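You operate a simulated robot arm through the tools that you are given. There is no shell and no other tool. Be economical: measure what you need, move in short steps, check, and stop when the job is done.

The job below is to be done with a simulated robot arm. You get a single attempt, and the scene is never put back.

JOB
Lead the yellow and green domino on the board and score one for blue.
Fine: from the fridge-side drawer, shut again; blue slider on one, round dial on two.

It is judged by the outcome, as a careful person would: the job done as asked, and still so three seconds after it is handed in. It fails if anything else is knocked over, pushed out of place, dropped, spilled or broken.

ROBOT AND FRAMES
A 6-joint arm with a two-finger parallel gripper, fixed in place. Base frame: the origin is at the foot of the arm, x ahead of it, y to its left, z up. Lengths are in mm, angles in degrees, forces in N, time in s.
With the tool pointing down near the work surface it reaches from about 180 to 840 mm from the base axis. Its first joint turns from -166.0 to 166.0 degrees. Payload 3.91 kg.
Tool frame: the origin (TCP) lies between the finger pads and is the grasp point; the fingertips stand 30 mm ahead of it; z points along the fingers, y is the line along which they close. The gripper opens to 110 mm. The fingers are 20 mm wide and 10 mm thick; the gripper's body (48 by 112 mm) begins 55 mm behind the TCP.
Orientation is told as [roll, pitch, yaw] about the base's x, y, z axes, in that order, counted from this pose: with the fingers straight down and closing along the base's y, the tool's x points along the base's -x, its y along +y and its z along -z.

CONTROLS
- The arm moves only by the tool apply_moves. Its argument "targets" is a list of rows, each a list of 7 numbers: the finger opening in mm, from 0 to 110, then the shift along the tool's x, y, z in mm, then the turn, a rotation vector about the tool's x, y, z in degrees. In form: [[claw, tx, ty, tz, rx, ry, rz], ...]. A call has 1 to 8 rows; each row shifts and turns the commanded pose from where the row before left it, along the tool's axes as they then stand. Rows are played at 5 a second. More than 50 mm and 8.6 degrees between two rows, or a gripper value outside its range, and nothing of the call is played. Where a pose cannot be reached the arm comes as near as it can. A force on the tool above 90 N (or 10 N above the force at the start of the call, whichever is more), or a blocked arm, ends the call early, and 0.2 s more pass. Each finger travels about 108 mm/s and halts on what it meets, pressing with about 34 N; the grip force reading is that of the motor and also rises with nothing between the fingers. The clock runs only during rows and for 0.2 s after the last one: add rows that do not move to give the fingers time. The reply holds the time, the measured pose of the TCP, the force on the tool along the base axes, the opening and the grip force, in the units named above and with some noise, with the torque about the TCP (base axes, N m) and any sound that the robot's microphone picked up.
- Cameras (640 x 400 px; columns grow to the right, rows downward): "scene" is fixed at [400.6, -498.6, 1459.3]; the picture's right is [0.69, -0.72, 0.00], its down [-0.69, -0.65, -0.32] and it looks along [0.23, 0.22, -0.95] (base axes); focal length 250 px, centre (320, 200). "wrist" rides on the gripper at [77, 7, -114] in the tool frame; the picture's right is [-0.09, 1.00, 0.00], its down [-0.80, -0.07, -0.59] and it looks along [-0.59, -0.05, 0.80] (tool axes); focal length 270 px, centre (320, 200). There is no depth. A picture from a camera that has moved, and an enlarged one, comes with that camera's place and axes in the base frame and with its lens.
- camera(camera): a new picture of that camera. The clock stands still meanwhile.
- move_column(by): slides the trunk up (or, below 0, down) by that many mm; the arm rides with it, the base frame stays. It gives what a move gives, with no picture.
- inspect(camera, box): a new picture of the part [left, top, right, bottom] of that camera's present view, enlarged. The clock stands still meanwhile.
- job_done(): hands the job in; it is judged then, once.

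Go step by step. Nothing tells you positions but the pictures and the camera data: compare them with the known pose of the tool, close in by small moves and look again before you grip or let go. The budget is 120 turns and 84 pictures, counting those below and the enlarged ones. Unless the task says otherwise, let go and move clear before handing in, and close with one line.

The tools are called after "Call:" as a command line: name --pt "numbers of a row" for each row, then --argument value for the rest, lists and objects as JSON in quotes. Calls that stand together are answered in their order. apply_moves: Moves the arm, as the interface text tells. Its arguments: {"type":"object","properties":{"targets":{"type":"array"}},"required":["targets"]} The other tools are called the same way: move_column (by) slides the trunk up or down; camera (camera) takes a picture; inspect (camera, box) takes an enlarged picture of a part of a camera's view; job_done () hands the job in.

At the start:

```text
time_s: 0.0
tool_pos: [361.2, -291.3, 1114.6]
tcp_rot: [0.0, 0.0, 0.0]
force: [-0.1, -0.2, -0.3]
moment: [-0.02, -0.04, 0.01]
finger_gap: 110.0
gripper_force: 0.0
trunk travel left (down, up): [-400.0, 140.0]
```

scene: 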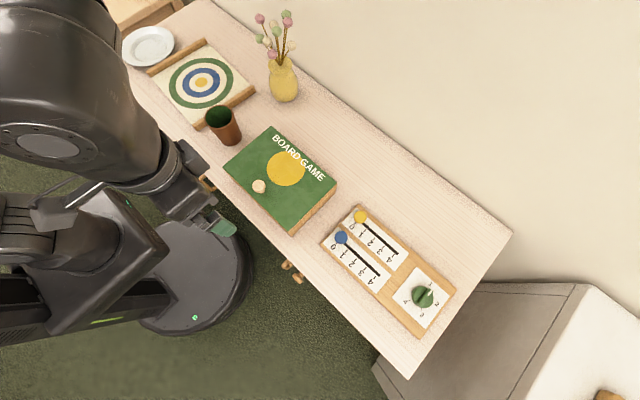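
wrist: 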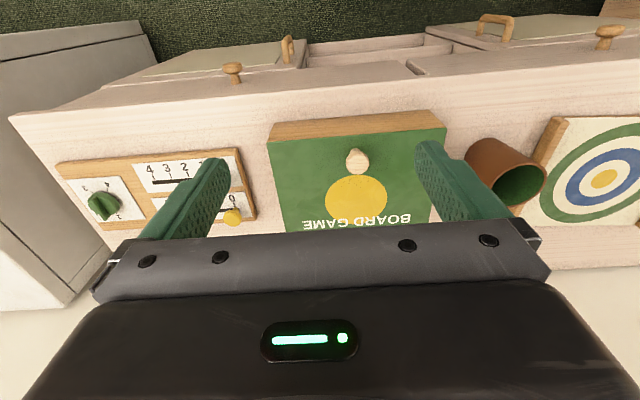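

I see a cabinet top with a target board, a board-game box, and a scoreboard with two sliders and a dial; drawers lie on the front side. I'll look closer before moving.

Call:
inspect --camera "scene" --box '[300, 180, 480, 350]'

Call:
inspect --camera "wrist" --box '[0, 0, 640, 250]'

Call:
inspect --camera "scene" --box '[110, 0, 350, 240]'

```text
2.35 times, centred on (390, 265) of scene
camera zoom: at [400.6, -498.6, 1459.3], right [0.69, -0.72, 0.0], down [-0.69, -0.65, -0.32], along [0.23, 0.22, -0.95], focal length 588 px, centre (155, 47)
```

zoom: 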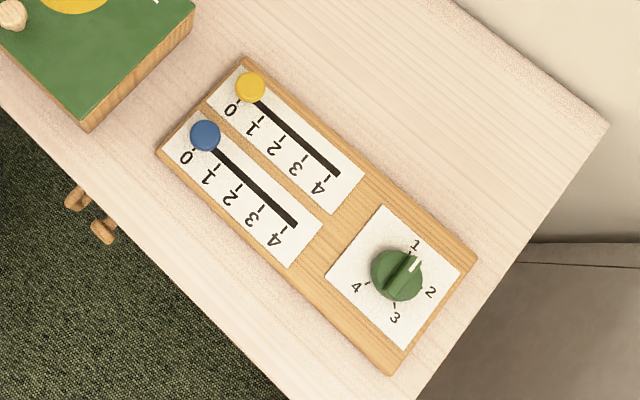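

```text
1.00 times, centred on (320, 125) of wrist
camera zoom: at [283.6, -283.2, 1229.6], right [0.09, 1.0, 0.0], down [0.8, -0.07, 0.59], along [0.59, -0.05, -0.8], focal length 270 px, centre (320, 275)
```

zoom: 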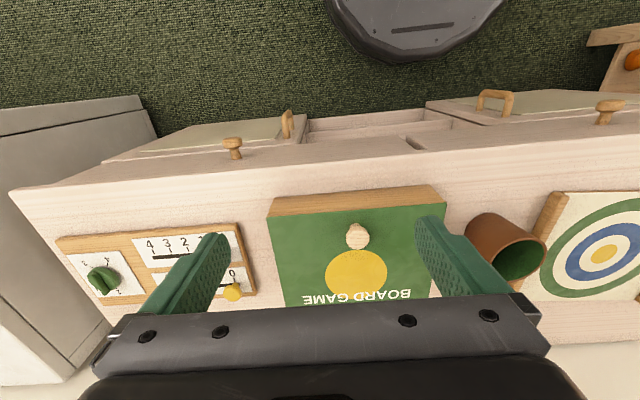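

```text
1.67 times, centred on (230, 120) of scene
camera zoom: at [400.6, -498.6, 1459.3], right [0.69, -0.72, 0.0], down [-0.69, -0.65, -0.32], along [0.23, 0.22, -0.95], focal length 416 px, centre (470, 333)
```

zoom: 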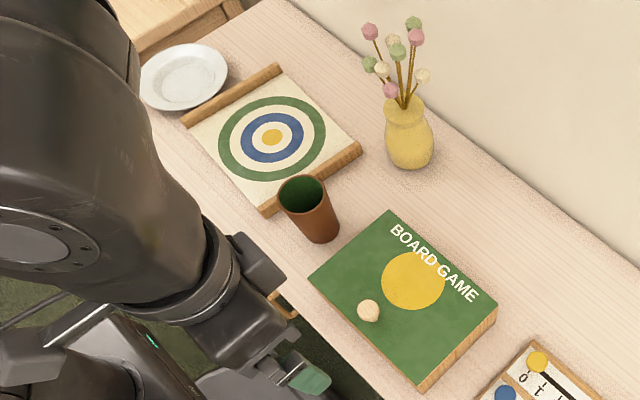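

The table seems, by triangulating the two pictures, to be near z≈860, with a drawer knob near (366,-440,756). I'll back off and tilt to look at the front.

Call:
apply_moves --pt "110 40 -40 0 0 0 0" --pt "110 40 -40 0 0 0 0" --pt "110 40 -40 0 0 0 0" --pt "110 20 -40 0 0 -8 0" --pt "110 0 0 0 0 -8 0" --pt "110 0 0 0 0 -8 0" --pt "110 0 0 0 0 0 0"

Call:
camera --camera "wrist"

Call:
camera --camera "scene"

```text
refused: row 1 steps farther than a row can; nothing moved
```

```text
78 pictures are left
camera wrist: at [283.6, -283.2, 1229.6], right [0.09, 1.0, 0.0], down [0.8, -0.07, 0.59], along [0.59, -0.05, -0.8], focal length 270 px, centre (320, 200)
```

wrist: 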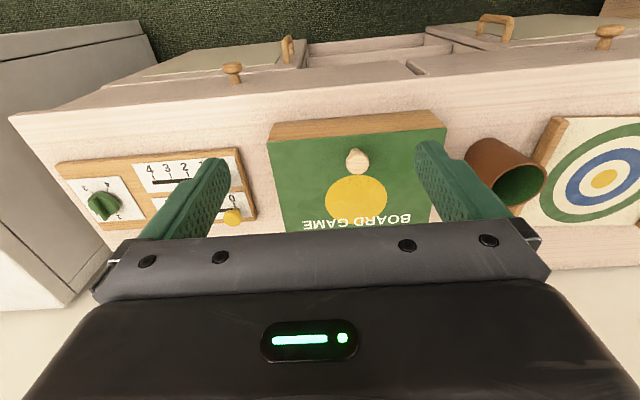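

```text
77 pictures are left
```

scene: 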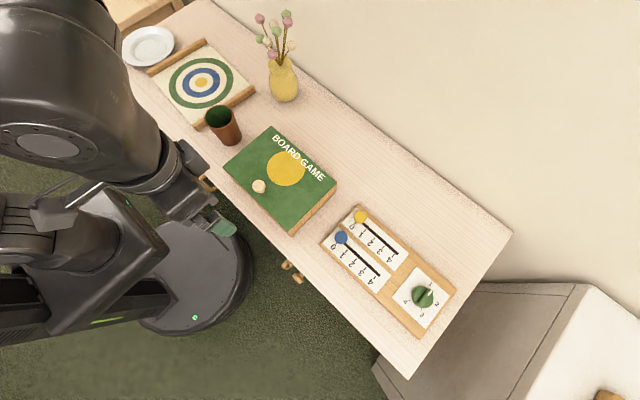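

The step was too long; I'll retry with shorter shifts.

Call:
apply_moves --pt "110 30 -38 0 0 0 0" --pt "110 30 -38 0 0 0 0" --pt "110 30 -38 0 0 0 0" --pt "110 30 -38 0 0 -8 0" --pt "110 0 0 0 0 -8 0" --pt "110 0 0 0 0 -8 0" --pt "110 0 0 0 0 0 0"

Call:
camera --camera "wrist"

```text
time_s: 1.6
tool_pos: [241.2, -442.4, 1116.5]
tcp_rot: [0.0, -24.2, -0.1]
force: [-0.1, -0.6, 0.6]
moment: [-0.01, 0.01, -0.02]
finger_gap: 110.0
gripper_force: 0.0
trunk travel left (down, up): [-400.0, 140.0]
```

```text
76 pictures are left
camera wrist: at [123.1, -435.4, 1188.2], right [0.08, 1.0, 0.04], down [0.49, -0.07, 0.87], along [0.87, -0.05, -0.49], focal length 270 px, centre (320, 200)
```

wrist: 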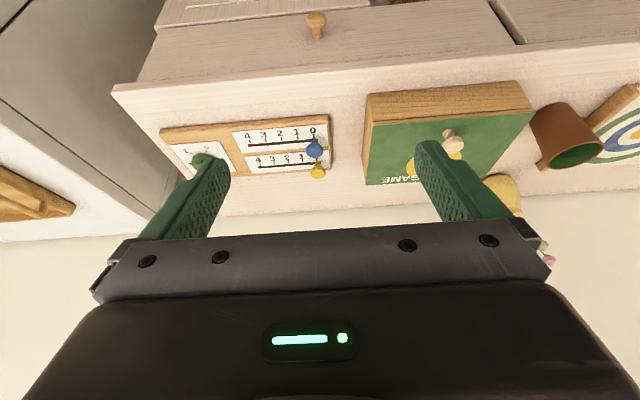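

Knob is near (366,-443,718). I'll lower the tool to see the drawer fronts directly.

Call:
apply_moves --pt "110 24 0 33 0 0 0" --pt "110 24 0 33 0 0 0" --pt "110 24 0 33 0 0 0" --pt "110 24 0 33 0 0 0" --pt "110 24 0 33 0 0 0" --pt "110 0 0 0 0 0 0"

Call:
camera --camera "wrist"

Call:
camera --camera "scene"

```text
time_s: 3.0
tool_pos: [198.2, -442.1, 913.9]
tcp_rot: [0.1, -24.0, 0.0]
force: [0.4, 0.2, 0.4]
moment: [0.02, 0.0, 0.0]
finger_gap: 109.9
gripper_force: 0.1
trunk travel left (down, up): [-400.0, 140.0]
```

```text
75 pictures are left
camera wrist: at [81.0, -434.6, 986.9], right [0.08, 1.0, 0.04], down [0.49, -0.07, 0.87], along [0.87, -0.05, -0.49], focal length 270 px, centre (320, 200)
```

wrist: 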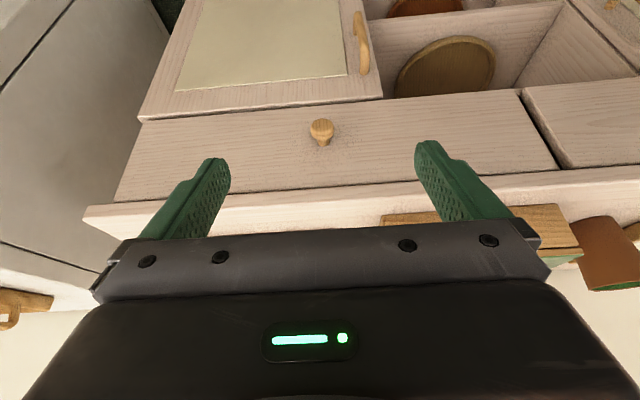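

```text
74 pictures are left
```

scene: 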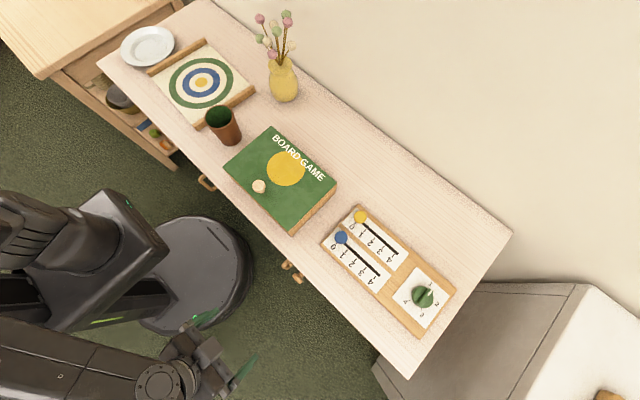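

The fridge-side drawer's knob is at about (368,-445,711). I'll come down in front of it keeping the tilt, then look.

Call:
apply_moves --pt "80 -2.4 -0.6 44.7 0 0 0" --pt "80 -2.4 -0.6 44.7 0 0 0" --pt "80 -2.4 -0.6 44.7 0 0 0" --pt "80 -2.4 -0.6 44.7 0 0 0" --pt "80 -2.4 -0.6 44.7 0 0 0" --pt "80 0 0 0 0 0 0"

Call:
camera --camera "wrist"

```text
time_s: 4.4
tool_pos: [300.9, -445.6, 716.2]
tcp_rot: [0.0, -24.0, 0.0]
force: [0.1, -0.1, 0.0]
moment: [0.0, 0.01, 0.01]
finger_gap: 79.9
gripper_force: 0.1
trunk travel left (down, up): [-400.0, 140.0]
```

```text
73 pictures are left
camera wrist: at [183.3, -438.2, 788.9], right [0.08, 1.0, 0.04], down [0.49, -0.07, 0.87], along [0.87, -0.05, -0.49], focal length 270 px, centre (320, 200)
```

wrist: 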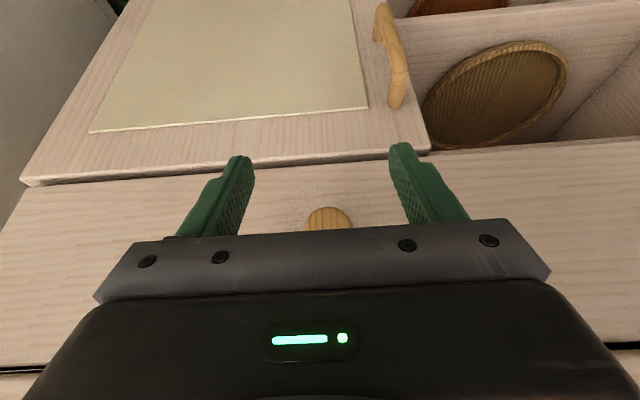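

Knob aligned with the gripper. Advancing so the fingers straddle the knob.

Call:
apply_moves --pt "80 -18 0.5 9.5 0 0 0" --pt "80 -18 0.5 9.5 0 0 0" --pt "80 -18 0.5 9.5 0 0 0" --pt "80 0 0 0 0 0 0"

Call:
camera --camera "wrist"

Call:
inspect --camera "scene" --box '[200, 220, 360, 320]'

```text
time_s: 5.4
tool_pos: [361.7, -443.3, 712.8]
tcp_rot: [0.0, -24.1, -0.1]
force: [-0.1, 0.4, 0.6]
moment: [-0.03, 0.01, -0.04]
finger_gap: 79.9
gripper_force: 0.0
trunk travel left (down, up): [-400.0, 140.0]
```

```text
72 pictures are left
camera wrist: at [244.6, -436.1, 785.6], right [0.08, 1.0, 0.04], down [0.49, -0.07, 0.87], along [0.87, -0.05, -0.49], focal length 270 px, centre (320, 200)
```

wrist: 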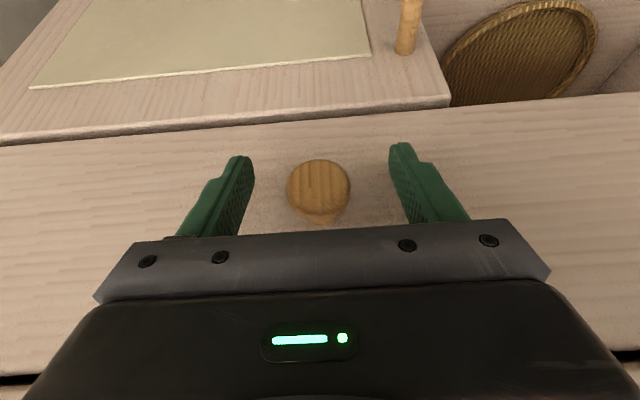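

```text
4.00 times, centred on (280, 270) of scene
camera zoom: at [400.6, -498.6, 1459.3], right [0.69, -0.72, 0.0], down [-0.69, -0.65, -0.32], along [0.23, 0.22, -0.95], focal length 999 px, centre (480, -80)
```

zoom: 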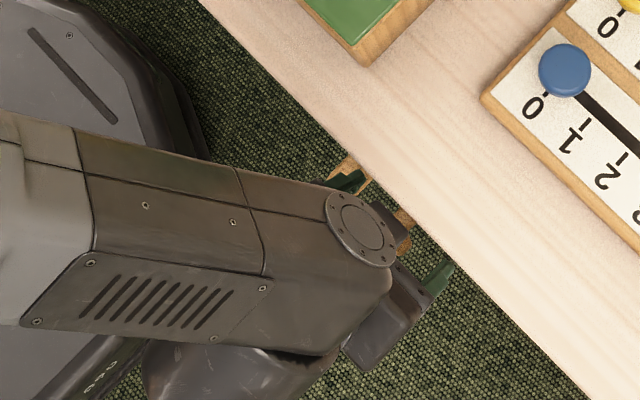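

The knob is between the fingers, about 34 mm across. I'll nudge in slightly and close.

Call:
apply_moves --pt "80 -6.5 0 4.5 0 0 0" --pt "80 0 0 0 0 0 0" --pt "20 0 0 0 0 0 0" --pt "20 0 0 0 0 0 0" --pt "20 0 0 0 0 0 0"

Call:
camera --camera "wrist"

```text
time_s: 6.6
tool_pos: [369.5, -444.1, 710.4]
tcp_rot: [0.0, -24.0, 0.2]
force: [1.5, -10.4, -1.6]
moment: [-0.11, 0.03, 0.15]
finger_gap: 33.6
gripper_force: 44.6
trunk travel left (down, up): [-400.0, 140.0]
```

```text
70 pictures are left
camera wrist: at [252.1, -437.2, 784.0], right [0.08, 1.0, 0.03], down [0.49, -0.07, 0.87], along [0.87, -0.05, -0.49], focal length 270 px, centre (320, 200)
```

wrist: 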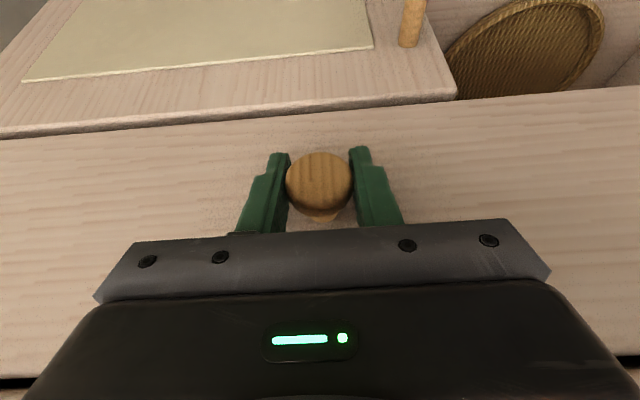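

Gripped at 33.6 mm. Pulling straight back in small steps.

Call:
apply_moves --pt "20 9.1 -1 -4.1 0 0 0" --pt "20 9.1 0 -4.1 0 0 0" --pt "20 9.1 0 -4.1 0 0 0" --pt "20 9.1 0 -4.1 0 0 0"

Call:
camera --camera "wrist"

```text
time_s: 7.6
tool_pos: [328.4, -443.8, 711.7]
tcp_rot: [0.0, -24.0, 0.0]
force: [-1.0, -4.8, 6.2]
moment: [0.18, -0.34, -0.04]
finger_gap: 33.6
gripper_force: 44.8
trunk travel left (down, up): [-400.0, 140.0]
```

```text
69 pictures are left
camera wrist: at [210.9, -437.4, 784.1], right [0.08, 1.0, 0.04], down [0.49, -0.07, 0.87], along [0.87, -0.05, -0.49], focal length 270 px, centre (320, 200)
```

wrist: 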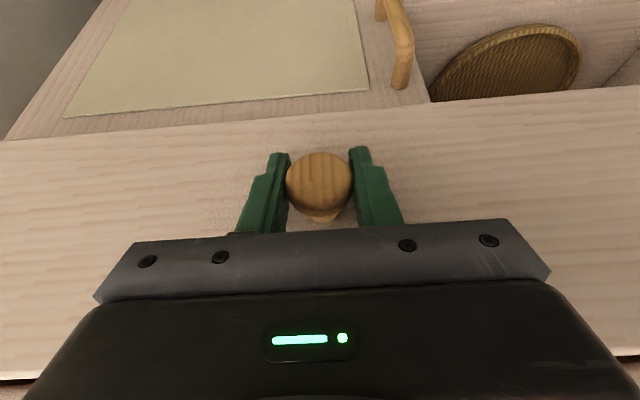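

The drawer follows. Pulling another ~110 mm.

Call:
apply_moves --pt "20 13.8 0 -6 0 0 0" --pt "20 13.8 0 -6 0 0 0" --pt "20 13.8 0 -6 0 0 0" --pt "20 13.8 0 -6 0 0 0" --pt "20 13.8 0 -6 0 0 0" --pt "20 13.8 0 -6 0 0 0" --pt "20 13.8 0 -6 0 0 0" --pt "20 0 0 0 0 0 0"

Call:
camera --camera "scene"

```text
time_s: 9.4
tool_pos: [223.7, -444.9, 711.9]
tcp_rot: [-0.1, -23.9, 0.1]
force: [-1.2, -3.3, 18.8]
moment: [0.01, 0.1, -0.17]
finger_gap: 33.3
gripper_force: 45.1
trunk travel left (down, up): [-400.0, 140.0]
```

```text
68 pictures are left
```

scene: 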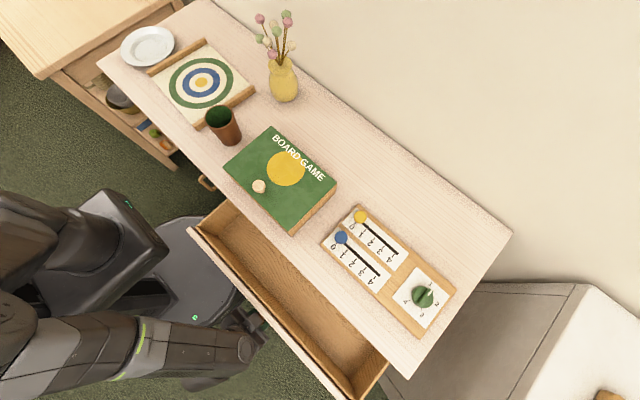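

Drawer is ~145 mm open and its front part looks empty; I'll zoom and pull a bit more.

Call:
apply_moves --pt "20 8.3 0 -7.3 0 0 0" --pt "20 9.1 0 -4.1 0 0 0" --pt "20 9.1 0 -4.1 0 0 0" --pt "20 9.1 0 -4.1 0 0 0" --pt "20 0 0 0 0 0 0"

Call:
inspect --camera "scene" --box '[160, 180, 420, 400]'

```text
time_s: 10.6
tool_pos: [183.1, -444.4, 711.6]
tcp_rot: [0.4, -23.9, -0.1]
force: [-0.8, 0.1, -41.4]
moment: [0.01, -0.32, -0.31]
finger_gap: 33.8
gripper_force: 45.0
trunk travel left (down, up): [-400.0, 140.0]
```

```text
1.82 times, centred on (290, 290) of scene
camera zoom: at [400.6, -498.6, 1459.3], right [0.69, -0.72, 0.0], down [-0.69, -0.65, -0.32], along [0.23, 0.22, -0.95], focal length 454 px, centre (374, 36)
```

zoom: 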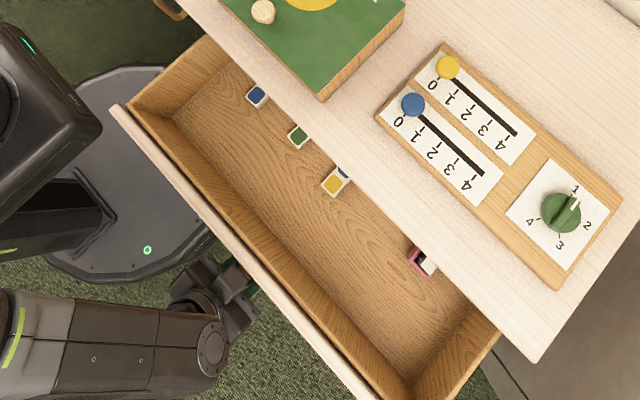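

Four dominoes are coming into view. I'll relieve the vertical force and pull ~45 mm further.

Call:
apply_moves --pt "20 9.7 0 -2.7 0 0 0" --pt "20 9.1 0 -4.1 0 0 0" --pt "20 9.1 0 -4.1 0 0 0" --pt "20 9.1 0 -4.1 0 0 0" --pt "20 4 0 -1.8 0 0 0" --pt "20 0 0 0 0 0 0"

Call:
inspect --camera "scene" --box '[160, 180, 420, 400]'

```text
time_s: 12.0
tool_pos: [139.3, -445.0, 710.6]
tcp_rot: [0.2, -24.0, 0.0]
force: [0.2, 12.2, -27.1]
moment: [0.13, -0.17, -0.16]
finger_gap: 33.6
gripper_force: 44.6
trunk travel left (down, up): [-400.0, 140.0]
```

```text
1.82 times, centred on (290, 290) of scene
camera zoom: at [400.6, -498.6, 1459.3], right [0.69, -0.72, 0.0], down [-0.69, -0.65, -0.32], along [0.23, 0.22, -0.95], focal length 454 px, centre (374, 36)
```

zoom: 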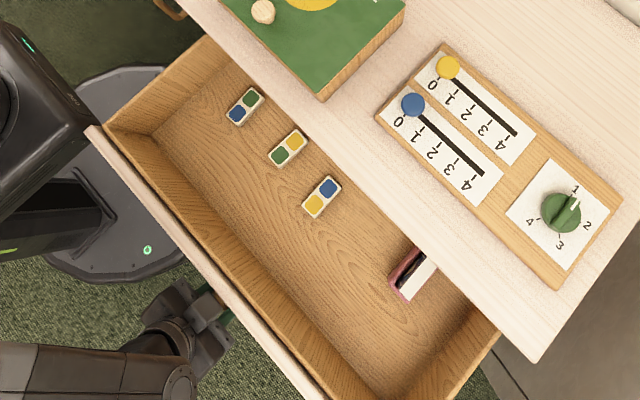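

The middle domino is green/yellow, at about (348,-350,~680), with its long axis along x. I'll release the knob and lift away.

Call:
apply_moves --pt "70 0 0 0 0 0 0" --pt "70 0 0 0 0 0 0" --pt "70 0 0 0 0 0 0" --pt "70 0 0 -30 0 0 0" --pt "70 0 0 -40 0 0 0" --pt "70 -15 0 -45 0 0 0" --pt "70 -15 0 -45 0 0 0" --pt "70 -15 0 -45 0 0 0"

Call:
camera --camera "wrist"

```text
time_s: 13.8
tool_pos: [96.7, -443.3, 917.6]
tcp_rot: [0.2, -24.0, -0.1]
force: [0.5, -0.5, 0.2]
moment: [0.0, 0.01, 0.0]
finger_gap: 70.0
gripper_force: 0.0
trunk travel left (down, up): [-400.0, 140.0]
```

```text
65 pictures are left
camera wrist: at [-21.1, -436.8, 990.4], right [0.08, 1.0, 0.04], down [0.49, -0.07, 0.87], along [0.87, -0.05, -0.49], focal length 270 px, centre (320, 200)
```

wrist: 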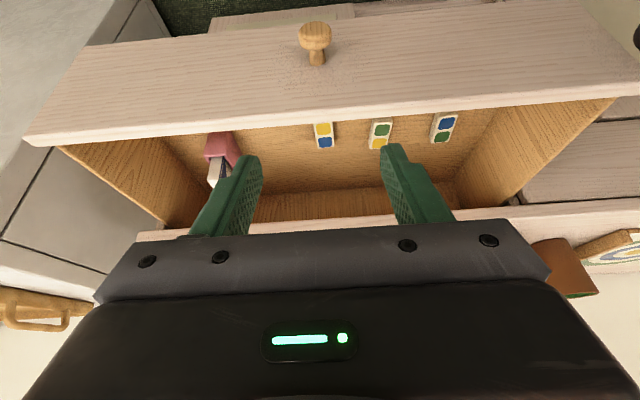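

Triangulated domino at (346,-347,660). I'll straighten the tool and move over it.

Call:
apply_moves --pt "70 0 32 0 0 8 0" --pt "70 0 32 0 0 8 0" --pt "70 0 32 0 0 8 0" --pt "70 -46 0 0 0 0 0" --pt "70 -46 0 0 0 0 0" --pt "70 -46 0 0 0 0 0" --pt "70 -46 0 0 0 0 0" --pt "70 -46 0 0 0 0 0"

Call:
apply_moves --pt "60 -14 0 40 0 0 0" --pt "60 0 0 45 0 0 0" --pt "60 0 0 45 0 0 0" --pt "60 0 0 0 0 0 0"

Call:
camera --camera "wrist"

Call:
camera --camera "scene"

```text
time_s: 15.6
tool_pos: [326.7, -349.4, 917.4]
tcp_rot: [0.0, 0.1, -0.1]
force: [-0.8, -0.2, 0.9]
moment: [0.01, 0.01, -0.02]
finger_gap: 70.1
gripper_force: 0.0
trunk travel left (down, up): [-400.0, 140.0]
```

```text
time_s: 16.6
tool_pos: [340.3, -350.5, 788.1]
tcp_rot: [0.0, 0.0, 0.0]
force: [0.0, -0.2, -0.1]
moment: [0.0, 0.03, 0.02]
finger_gap: 60.0
gripper_force: 0.0
trunk travel left (down, up): [-400.0, 140.0]
```

```text
64 pictures are left
camera wrist: at [262.7, -342.5, 901.3], right [0.09, 1.0, 0.0], down [0.8, -0.07, 0.59], along [0.59, -0.05, -0.8], focal length 270 px, centre (320, 200)
```

wrist: 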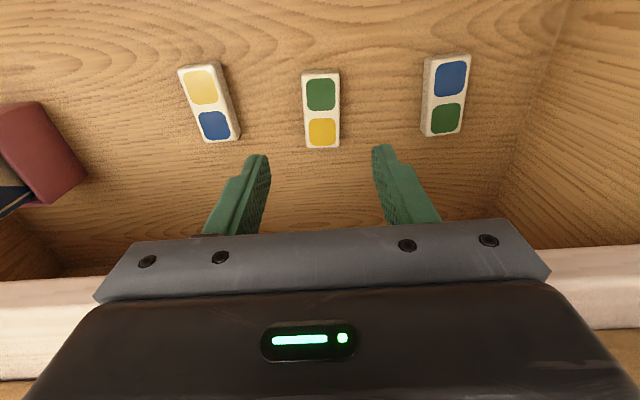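

```text
63 pictures are left
```

scene: 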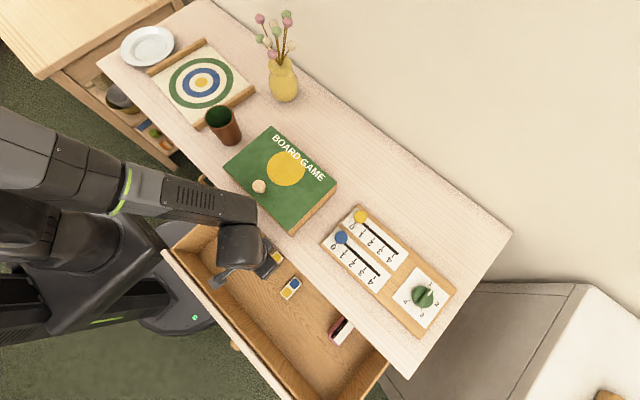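

Domino centred near (343,-348). Descending toward it, then probing the drawer floor gently.

Call:
apply_moves --pt "60 -2 2 45 0 0 0" --pt "60 0 0 45 0 0 0" --pt "60 0 0 10 0 0 0" --pt "60 0 0 0 0 0 0"

Call:
camera --camera "wrist"

```text
time_s: 17.6
tool_pos: [344.5, -347.9, 687.8]
tcp_rot: [-0.1, 0.0, 0.1]
force: [-0.6, -0.3, 0.2]
moment: [-0.02, -0.02, -0.01]
finger_gap: 59.9
gripper_force: 0.1
trunk travel left (down, up): [-400.0, 140.0]
```

```text
62 pictures are left
camera wrist: at [265.7, -341.1, 801.0], right [0.09, 1.0, 0.0], down [0.8, -0.07, 0.59], along [0.59, -0.05, -0.8], focal length 270 px, centre (320, 200)
```

wrist: 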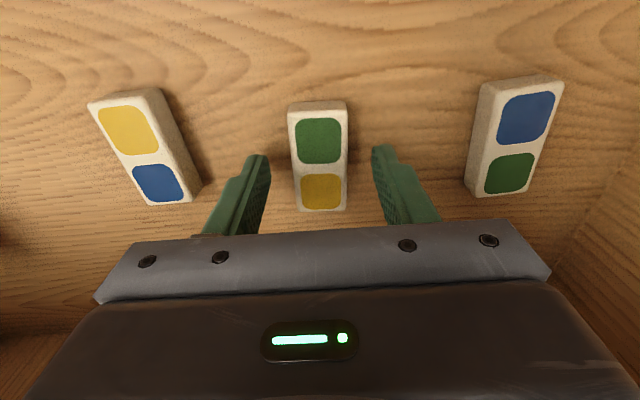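

Aligned; stepping down to feel for the floor.

Call:
apply_moves --pt "60 0 0 4 0 0 0" --pt "60 0 0 4 0 0 0" --pt "60 0 0 4 0 0 0" --pt "60 0 0 0 0 0 0"

Call:
camera --camera "wrist"

```text
time_s: 18.6
tool_pos: [342.6, -346.6, 675.3]
tcp_rot: [0.0, 0.0, 0.0]
force: [-1.1, -0.5, 1.3]
moment: [-0.01, 0.02, -0.03]
finger_gap: 59.8
gripper_force: 0.0
trunk travel left (down, up): [-400.0, 140.0]
```

```text
61 pictures are left
camera wrist: at [265.4, -340.3, 790.0], right [0.09, 1.0, 0.0], down [0.8, -0.07, 0.59], along [0.59, -0.05, -0.8], focal length 270 px, centre (320, 200)
```

wrist: 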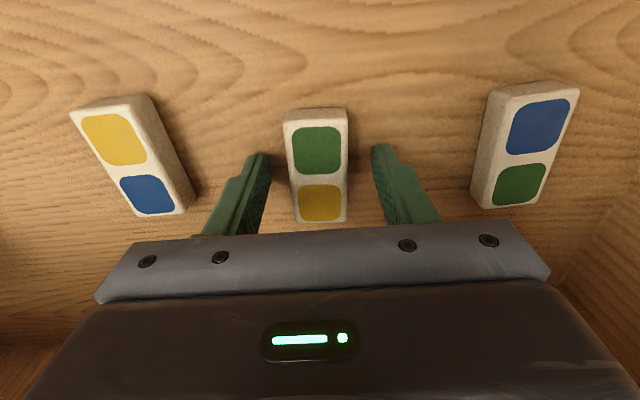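

Call:
apply_moves --pt "60 0 0 3 0 0 0" --pt "60 0 0 2 0 0 0" --pt "60 0 0 0 0 0 0"

```text
time_s: 19.4
tool_pos: [343.1, -347.4, 676.9]
tcp_rot: [-0.3, -0.5, 0.0]
force: [0.8, -1.5, 79.0]
moment: [2.63, 0.53, -0.34]
finger_gap: 59.1
gripper_force: 0.2
trunk travel left (down, up): [-400.0, 140.0]
```

Floor touched (tips ≈646). Backing up 5 mm and closing on the domino.

Call:
apply_moves --pt "60 0 0 -7 0 0 0" --pt "60 0 0 0 0 0 0" --pt "15 0 0 0 0 0 0" --pt "15 0 0 0 0 0 0" --pt "15 0 0 0 0 0 0"

Call:
camera --camera "wrist"

```text
time_s: 20.6
tool_pos: [342.7, -345.9, 678.2]
tcp_rot: [-0.1, 0.0, 0.1]
force: [0.4, 0.1, -0.3]
moment: [0.0, -0.02, 0.01]
finger_gap: 30.8
gripper_force: 34.1
trunk travel left (down, up): [-400.0, 140.0]
```

```text
60 pictures are left
camera wrist: at [265.5, -339.5, 791.8], right [0.09, 1.0, 0.0], down [0.8, -0.07, 0.59], along [0.59, -0.05, -0.8], focal length 270 px, centre (320, 200)
```

wrist: 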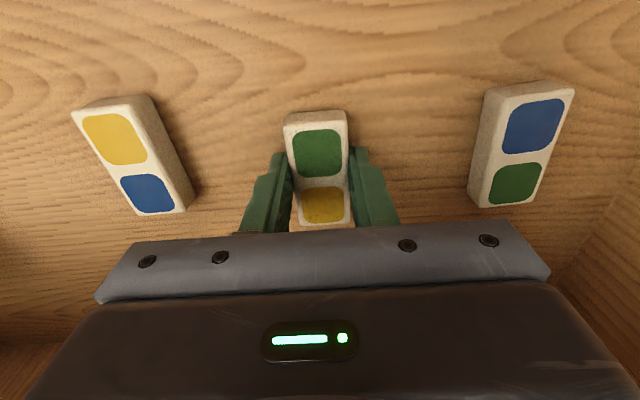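

Holding the domino (30.8 mm). Lifting straight up, then looking at the candidate "board".

Call:
apply_moves --pt "15 0 0 -20 0 0 0" --pt "15 0 0 -45 0 0 0" --pt "15 0 0 -45 0 0 0" --pt "15 0 0 -45 0 0 0" --pt "15 0 0 -45 0 0 0" --pt "15 0 0 -45 0 0 0" --pt "15 0 0 -45 0 0 0" --pt "15 0 0 0 0 0 0"

Call:
camera --camera "wrist"

Call:
inspect --camera "scene" --box '[200, 100, 360, 250]'

```text
time_s: 21.1
tool_pos: [343.4, -345.6, 698.9]
tcp_rot: [0.4, 0.6, -0.2]
force: [10.1, -10.5, -28.9]
moment: [0.51, 2.28, -0.57]
finger_gap: 30.6
gripper_force: 33.9
trunk travel left (down, up): [-400.0, 140.0]
stopped in row 2: the force on the tool passed its limit (the readings are from after the stop); the commanded pose is now the measured one
```

```text
59 pictures are left
camera wrist: at [266.5, -340.2, 814.2], right [0.09, 1.0, 0.01], down [0.81, -0.08, 0.59], along [0.58, -0.05, -0.81], focal length 270 px, centre (320, 200)
```

wrist: 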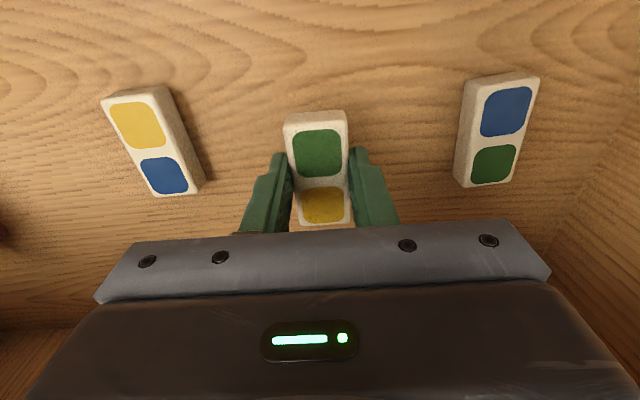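

```text
2.67 times, centred on (280, 175) of scene
camera zoom: at [400.6, -498.6, 1459.3], right [0.69, -0.72, 0.0], down [-0.69, -0.65, -0.32], along [0.23, 0.22, -0.95], focal length 666 px, centre (427, 267)
```

zoom: 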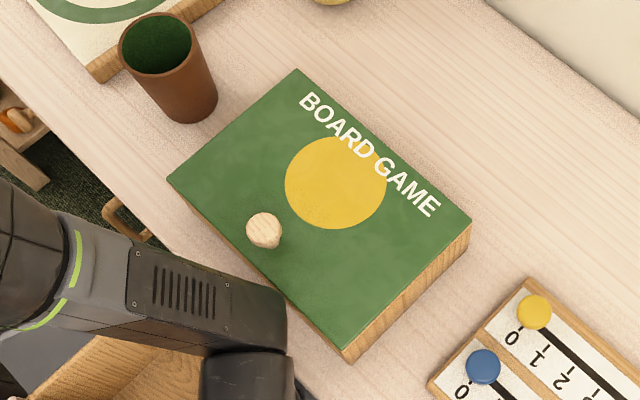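

Something resisted the lift; looking before moving on.

Call:
camera --camera "scene"

Call:
apply_moves --pt "15 0 0 0 0 0 0"

```text
57 pictures are left
```

scene: 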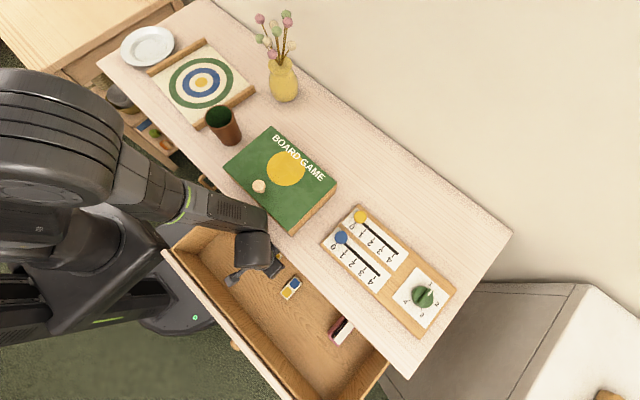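

```text
time_s: 21.5
tool_pos: [342.9, -346.4, 699.0]
tcp_rot: [0.6, 0.6, -0.1]
force: [13.6, -11.3, -42.1]
moment: [0.53, 3.05, -0.77]
finger_gap: 30.6
gripper_force: 33.9
trunk travel left (down, up): [-400.0, 140.0]
```

The contact computes to ~(383,-332,799): the gripper's upper part is catching under the table-top edge. I'll drop 4 mm, move back away from the edge, then rise.

Call:
apply_moves --pt "15 0 0 4 0 0 0" --pt "15 10 0 2 0 0 0" --pt "15 15 0 0 0 0 0" --pt "15 15 0 0 0 0 0" --pt "15 0 0 0 0 0 0"

```text
time_s: 22.7
tool_pos: [300.9, -344.8, 696.8]
tcp_rot: [0.4, 0.5, 0.1]
force: [0.6, -0.1, -0.2]
moment: [0.0, 0.03, 0.01]
finger_gap: 30.7
gripper_force: 34.2
trunk travel left (down, up): [-400.0, 140.0]
```

Free now. Rising straight up.

Call:
apply_moves --pt "15 0 0 -25 0 0 0" --pt "15 0 0 -40 0 0 0" --pt "15 0 0 -45 0 0 0" --pt "15 0 0 -45 0 0 0" --pt "15 0 0 -45 0 0 0" --pt "15 0 0 -45 0 0 0" --pt "15 0 0 -45 0 0 0" --pt "15 0 0 0 0 0 0"

Call:
camera --camera "wrist"

Call:
camera --camera "scene"

```text
time_s: 24.5
tool_pos: [302.3, -346.6, 988.0]
tcp_rot: [0.4, 0.5, 0.0]
force: [0.2, -0.8, -0.2]
moment: [0.0, 0.01, 0.01]
finger_gap: 30.6
gripper_force: 33.9
trunk travel left (down, up): [-400.0, 140.0]
```

```text
56 pictures are left
camera wrist: at [225.8, -340.9, 1102.9], right [0.09, 1.0, 0.01], down [0.81, -0.08, 0.59], along [0.59, -0.05, -0.81], focal length 270 px, centre (320, 200)
```

wrist: 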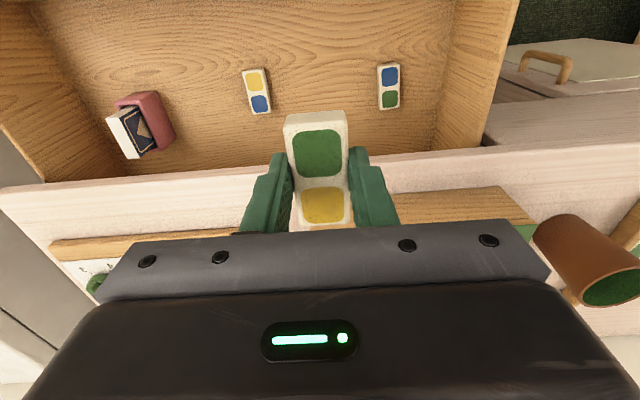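

```text
55 pictures are left
```

scene: 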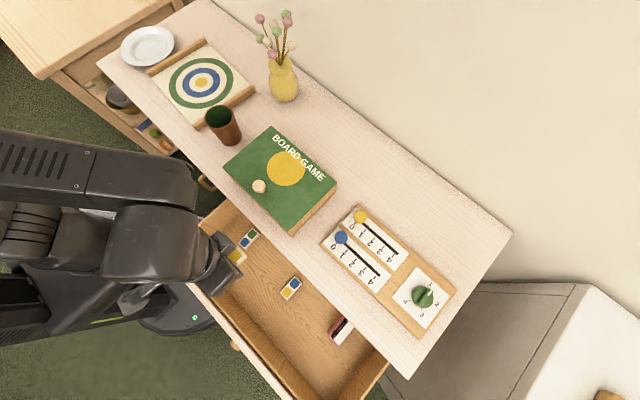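

Domino in hand. I want a closer look at the ring board and the box before deciding where "the board" is; moving toward +y at safe height.

Call:
apply_moves --pt "15 0 45 -10 0 0 0" --pt "15 0 45 -15 0 0 0" --pt "15 0 45 -15 0 0 0" --pt "15 0 45 -15 0 0 0" --pt "15 0 45 -15 0 0 0" --pt "15 0 45 -15 0 0 0" --pt "15 0 0 0 0 0 0"

Call:
camera --camera "wrist"

```text
time_s: 26.1
tool_pos: [303.7, -77.6, 1074.3]
tcp_rot: [0.4, 0.6, 0.0]
force: [-1.0, 0.3, -0.2]
moment: [0.01, -0.01, 0.0]
finger_gap: 30.7
gripper_force: 34.1
trunk travel left (down, up): [-400.0, 140.0]
```

```text
54 pictures are left
camera wrist: at [227.4, -70.9, 1189.2], right [0.09, 1.0, 0.01], down [0.81, -0.08, 0.59], along [0.59, -0.05, -0.81], focal length 270 px, centre (320, 200)
```

wrist: 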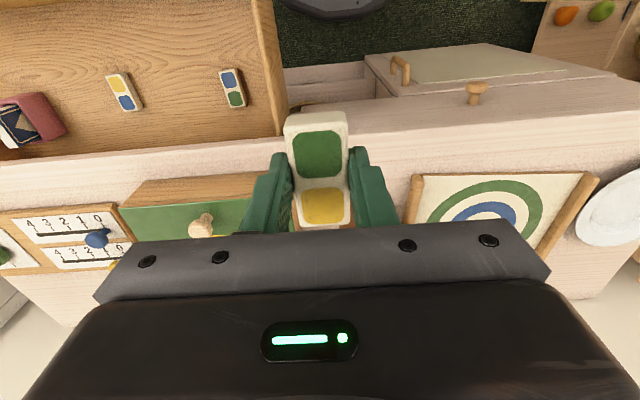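

Call:
inspect --camera "wrist" --box '[100, 160, 300, 285]'

Call:
inspect --camera "scene" --box '[215, 110, 345, 240]'

Call:
inspect --camera "scene" --box '[110, 0, 310, 150]'

```text
3.20 times, centred on (200, 222) of wrist
camera zoom: at [227.4, -70.9, 1189.2], right [0.09, 1.0, 0.01], down [0.81, -0.08, 0.59], along [0.59, -0.05, -0.81], focal length 865 px, centre (704, 128)
```

zoom: 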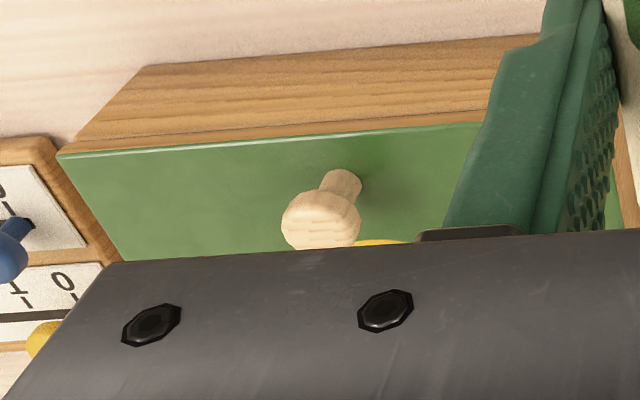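

```text
3.08 times, centred on (280, 175) of scene
camera zoom: at [400.6, -498.6, 1459.3], right [0.69, -0.72, 0.0], down [-0.69, -0.65, -0.32], along [0.23, 0.22, -0.95], focal length 768 px, centre (443, 277)
```

zoom: 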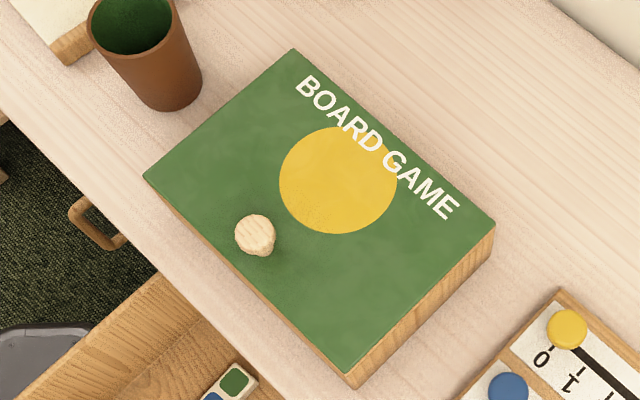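

```text
2.67 times, centred on (210, 75) of scene
camera zoom: at [400.6, -498.6, 1459.3], right [0.69, -0.72, 0.0], down [-0.69, -0.65, -0.32], along [0.23, 0.22, -0.95], focal length 666 px, centre (613, 533)
```

zoom: 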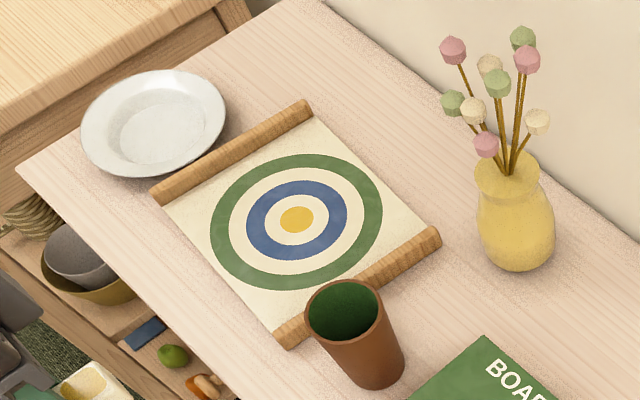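

The ring picture is a cloth mat between dowels, while the box labelled BOARD GAME has a thin lid with a knob at its front edge — so the board is likely inside. I'll put the domino back on the drawer floor (clear of the table edge) to free the gripper.

Call:
apply_moves --pt "15 0 -45 15 0 0 0" --pt "15 0 -45 15 0 0 0" --pt "15 0 -45 15 0 0 0" --pt "15 0 -45 15 0 0 0" --pt "15 0 -45 15 0 0 0" --pt "15 0 -45 15 0 0 0" --pt "15 0 0 45 0 0 0" --pt "15 0 0 45 0 0 0"

Call:
apply_moves --pt "15 2 0 45 0 0 0" --pt "15 2 0 45 0 0 0" --pt "15 0 0 45 0 0 0" --pt "15 0 0 45 0 0 0" --pt "15 0 0 22 0 0 0" --pt "15 0 0 5 0 0 0" --pt "15 0 0 0 0 0 0"

Call:
camera --camera "wrist"

```text
time_s: 27.9
tool_pos: [300.4, -344.9, 892.9]
tcp_rot: [0.3, 0.5, 0.0]
force: [-0.8, 1.1, -0.5]
moment: [-0.04, -0.03, 0.0]
finger_gap: 30.9
gripper_force: 33.8
trunk travel left (down, up): [-400.0, 140.0]
```

```text
time_s: 29.5
tool_pos: [297.9, -343.8, 684.6]
tcp_rot: [0.4, 0.4, 0.0]
force: [0.3, 1.3, -0.5]
moment: [0.0, -0.02, 0.01]
finger_gap: 30.5
gripper_force: 33.9
trunk travel left (down, up): [-400.0, 140.0]
```

```text
50 pictures are left
camera wrist: at [220.4, -338.0, 799.1], right [0.09, 1.0, 0.01], down [0.81, -0.08, 0.59], along [0.59, -0.05, -0.81], focal length 270 px, centre (320, 200)
```

wrist: 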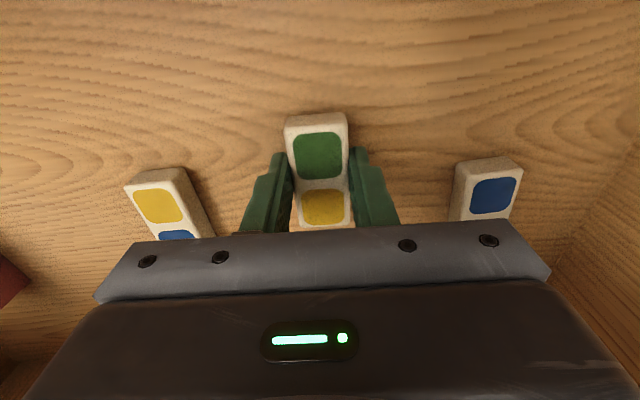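

Lowering the last ~6 mm and releasing, then rising.

Call:
apply_moves --pt "15 0 0 4 0 0 0" --pt "15 0 0 2 0 0 0" --pt "15 0 0 0 0 0 0" --pt "60 0 0 0 0 0 0" --pt "60 0 0 0 0 0 0" --pt "60 0 0 -20 0 0 0" --pt "60 0 0 -45 0 0 0" --pt "60 0 0 -45 0 0 0"

Call:
apply_moves --pt "60 0 10 -45 0 0 0" --pt "60 0 10 -45 0 0 0" --pt "60 0 10 -45 0 0 0" --pt "60 0 20 -45 0 0 0" --pt "60 0 30 -35 0 0 0" --pt "60 -20 20 0 0 0 0" --pt "60 0 0 0 0 0 0"

Call:
camera --camera "wrist"

```text
time_s: 31.3
tool_pos: [295.3, -344.1, 789.4]
tcp_rot: [0.5, 0.5, -0.1]
force: [-0.6, 0.4, -0.6]
moment: [0.02, -0.03, 0.01]
finger_gap: 60.3
gripper_force: 0.2
trunk travel left (down, up): [-400.0, 140.0]
```

```text
time_s: 32.9
tool_pos: [319.6, -247.2, 1003.9]
tcp_rot: [0.4, 0.5, 0.0]
force: [0.6, -0.1, -0.2]
moment: [-0.01, 0.03, -0.02]
finger_gap: 59.9
gripper_force: 0.0
trunk travel left (down, up): [-400.0, 140.0]
```

```text
49 pictures are left
camera wrist: at [242.8, -240.7, 1118.6], right [0.09, 1.0, 0.01], down [0.81, -0.08, 0.59], along [0.59, -0.05, -0.81], focal length 270 px, centre (320, 200)
```

wrist: 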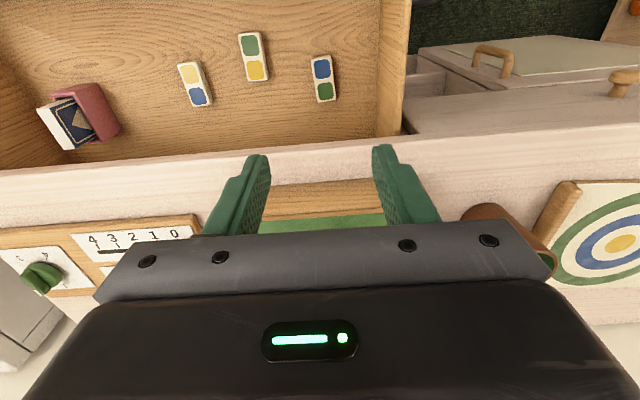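

Domino set down safely. Now toward the box's lid knob at ~(459,-247,910).

Call:
apply_moves --pt "60 -40 0 0 0 0 0" --pt "60 -40 0 0 0 0 0" --pt "60 -40 0 0 0 0 0" --pt "60 0 0 0 0 0 0"

Call:
camera --camera "wrist"

Call:
camera --camera "scene"

```text
time_s: 33.9
tool_pos: [440.9, -246.6, 1002.5]
tcp_rot: [0.4, 0.4, 0.0]
force: [-0.6, -0.8, 0.0]
moment: [-0.02, -0.01, 0.02]
finger_gap: 59.9
gripper_force: 0.1
trunk travel left (down, up): [-400.0, 140.0]
```

```text
48 pictures are left
camera wrist: at [364.3, -240.1, 1117.6], right [0.09, 1.0, 0.01], down [0.81, -0.08, 0.59], along [0.59, -0.05, -0.81], focal length 270 px, centre (320, 200)
```

wrist: 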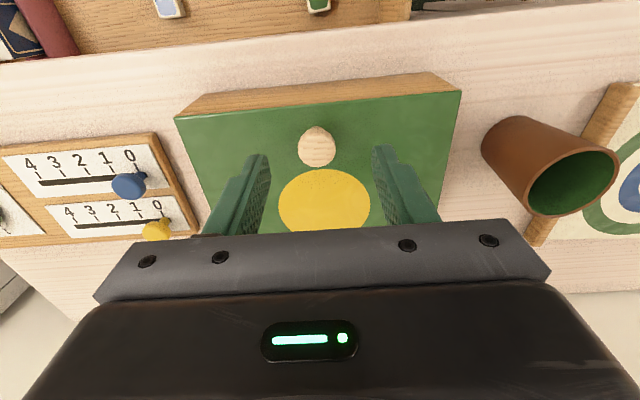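

```text
47 pictures are left
```

scene: 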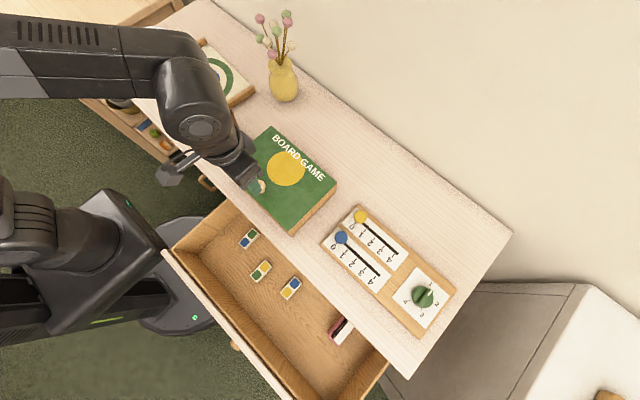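

Knob head ≈(460,-249,912), lid top ≈888. Descending over it with margin.

Call:
apply_moves --pt "60 -19 -2.5 20 0 0 0" --pt "60 0 0 40 0 0 0" --pt "60 0 0 12 0 0 0" --pt "60 0 0 0 0 0 0"

Call:
camera --camera "wrist"

Call:
inspect --camera "scene" --box '[215, 110, 345, 240]'

```text
time_s: 34.9
tool_pos: [456.8, -249.3, 931.1]
tcp_rot: [0.4, 0.5, 0.0]
force: [0.1, -1.1, -0.2]
moment: [0.0, 0.01, 0.01]
finger_gap: 60.1
gripper_force: 0.0
trunk travel left (down, up): [-400.0, 140.0]
```

```text
46 pictures are left
camera wrist: at [380.9, -242.4, 1046.0], right [0.09, 1.0, 0.01], down [0.81, -0.08, 0.59], along [0.59, -0.05, -0.81], focal length 270 px, centre (320, 200)
```

wrist: 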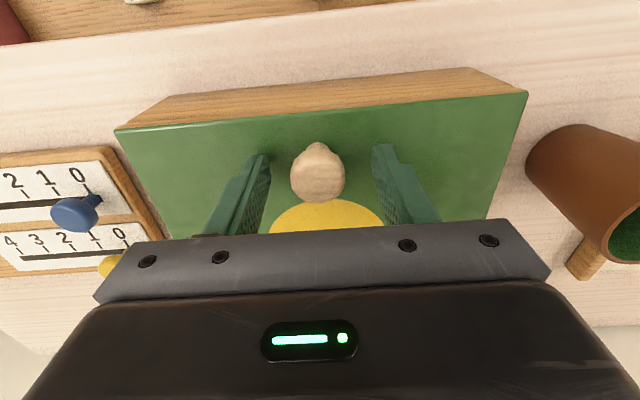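

```text
3.08 times, centred on (280, 175) of scene
camera zoom: at [400.6, -498.6, 1459.3], right [0.69, -0.72, 0.0], down [-0.69, -0.65, -0.32], along [0.23, 0.22, -0.95], focal length 768 px, centre (443, 277)
```

zoom: 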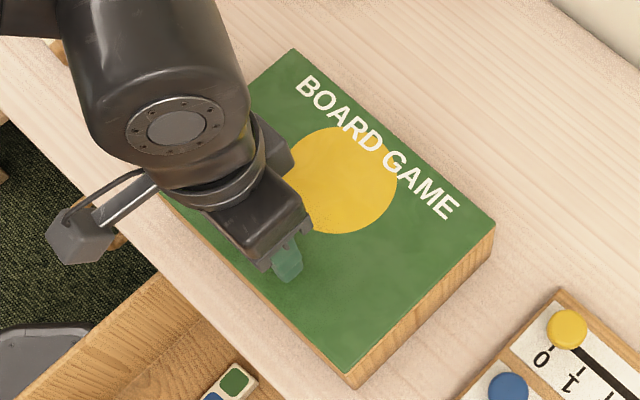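

Aligned. Lowering 8 mm and closing on the knob.

Call:
apply_moves --pt "60 -3 -0.5 8 0 0 0" --pt "60 0 0 0 0 0 0" --pt "15 0 0 0 0 0 0" --pt "15 0 0 0 0 0 0" --pt "15 0 0 0 0 0 0"

Call:
camera --camera "wrist"

```text
time_s: 36.1
tool_pos: [460.9, -249.8, 925.0]
tcp_rot: [0.4, 0.3, -0.1]
force: [0.7, -6.3, 8.0]
moment: [-0.3, -0.26, 0.02]
finger_gap: 29.9
gripper_force: 33.5
trunk travel left (down, up): [-400.0, 140.0]
```

```text
44 pictures are left
camera wrist: at [383.8, -243.6, 1038.7], right [0.09, 1.0, 0.01], down [0.8, -0.08, 0.59], along [0.59, -0.05, -0.81], focal length 270 px, centre (320, 200)
```

wrist: 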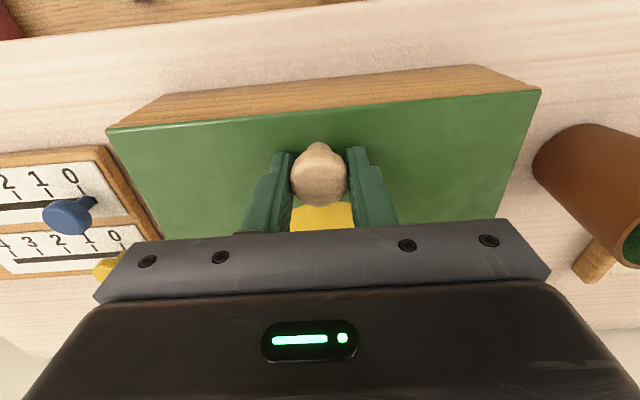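

Knob gripped (29.9 mm). Lifting 12 mm to see how the lid behaves.

Call:
apply_moves --pt "15 0 0 -4 0 0 0" --pt "15 0 0 -4 0 0 0" --pt "15 0 0 -4 0 0 0" --pt "15 0 0 0 0 0 0"

Call:
camera --camera "wrist"

Call:
inspect --camera "scene" --box '[215, 110, 345, 240]'

```text
time_s: 37.1
tool_pos: [461.2, -248.2, 934.8]
tcp_rot: [0.6, 0.4, 0.0]
force: [-0.3, 2.5, -0.1]
moment: [-0.07, 0.88, -0.07]
finger_gap: 29.7
gripper_force: 33.6
trunk travel left (down, up): [-400.0, 140.0]
```

```text
43 pictures are left
camera wrist: at [384.7, -243.0, 1050.2], right [0.09, 1.0, 0.01], down [0.81, -0.08, 0.59], along [0.58, -0.05, -0.81], focal length 270 px, centre (320, 200)
```

wrist: 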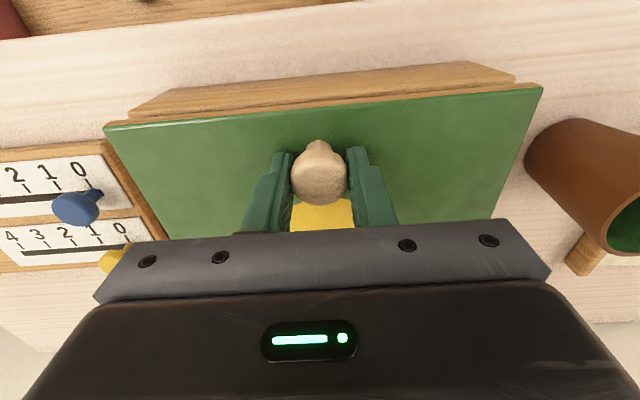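

```text
3.08 times, centred on (280, 175) of scene
camera zoom: at [400.6, -498.6, 1459.3], right [0.69, -0.72, 0.0], down [-0.69, -0.65, -0.32], along [0.23, 0.22, -0.95], focal length 768 px, centre (443, 277)
```

zoom: 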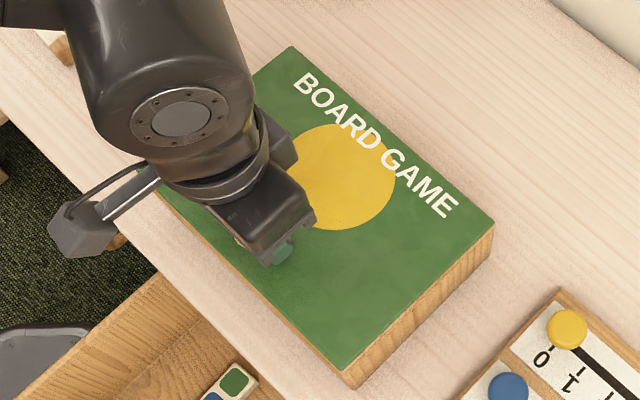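

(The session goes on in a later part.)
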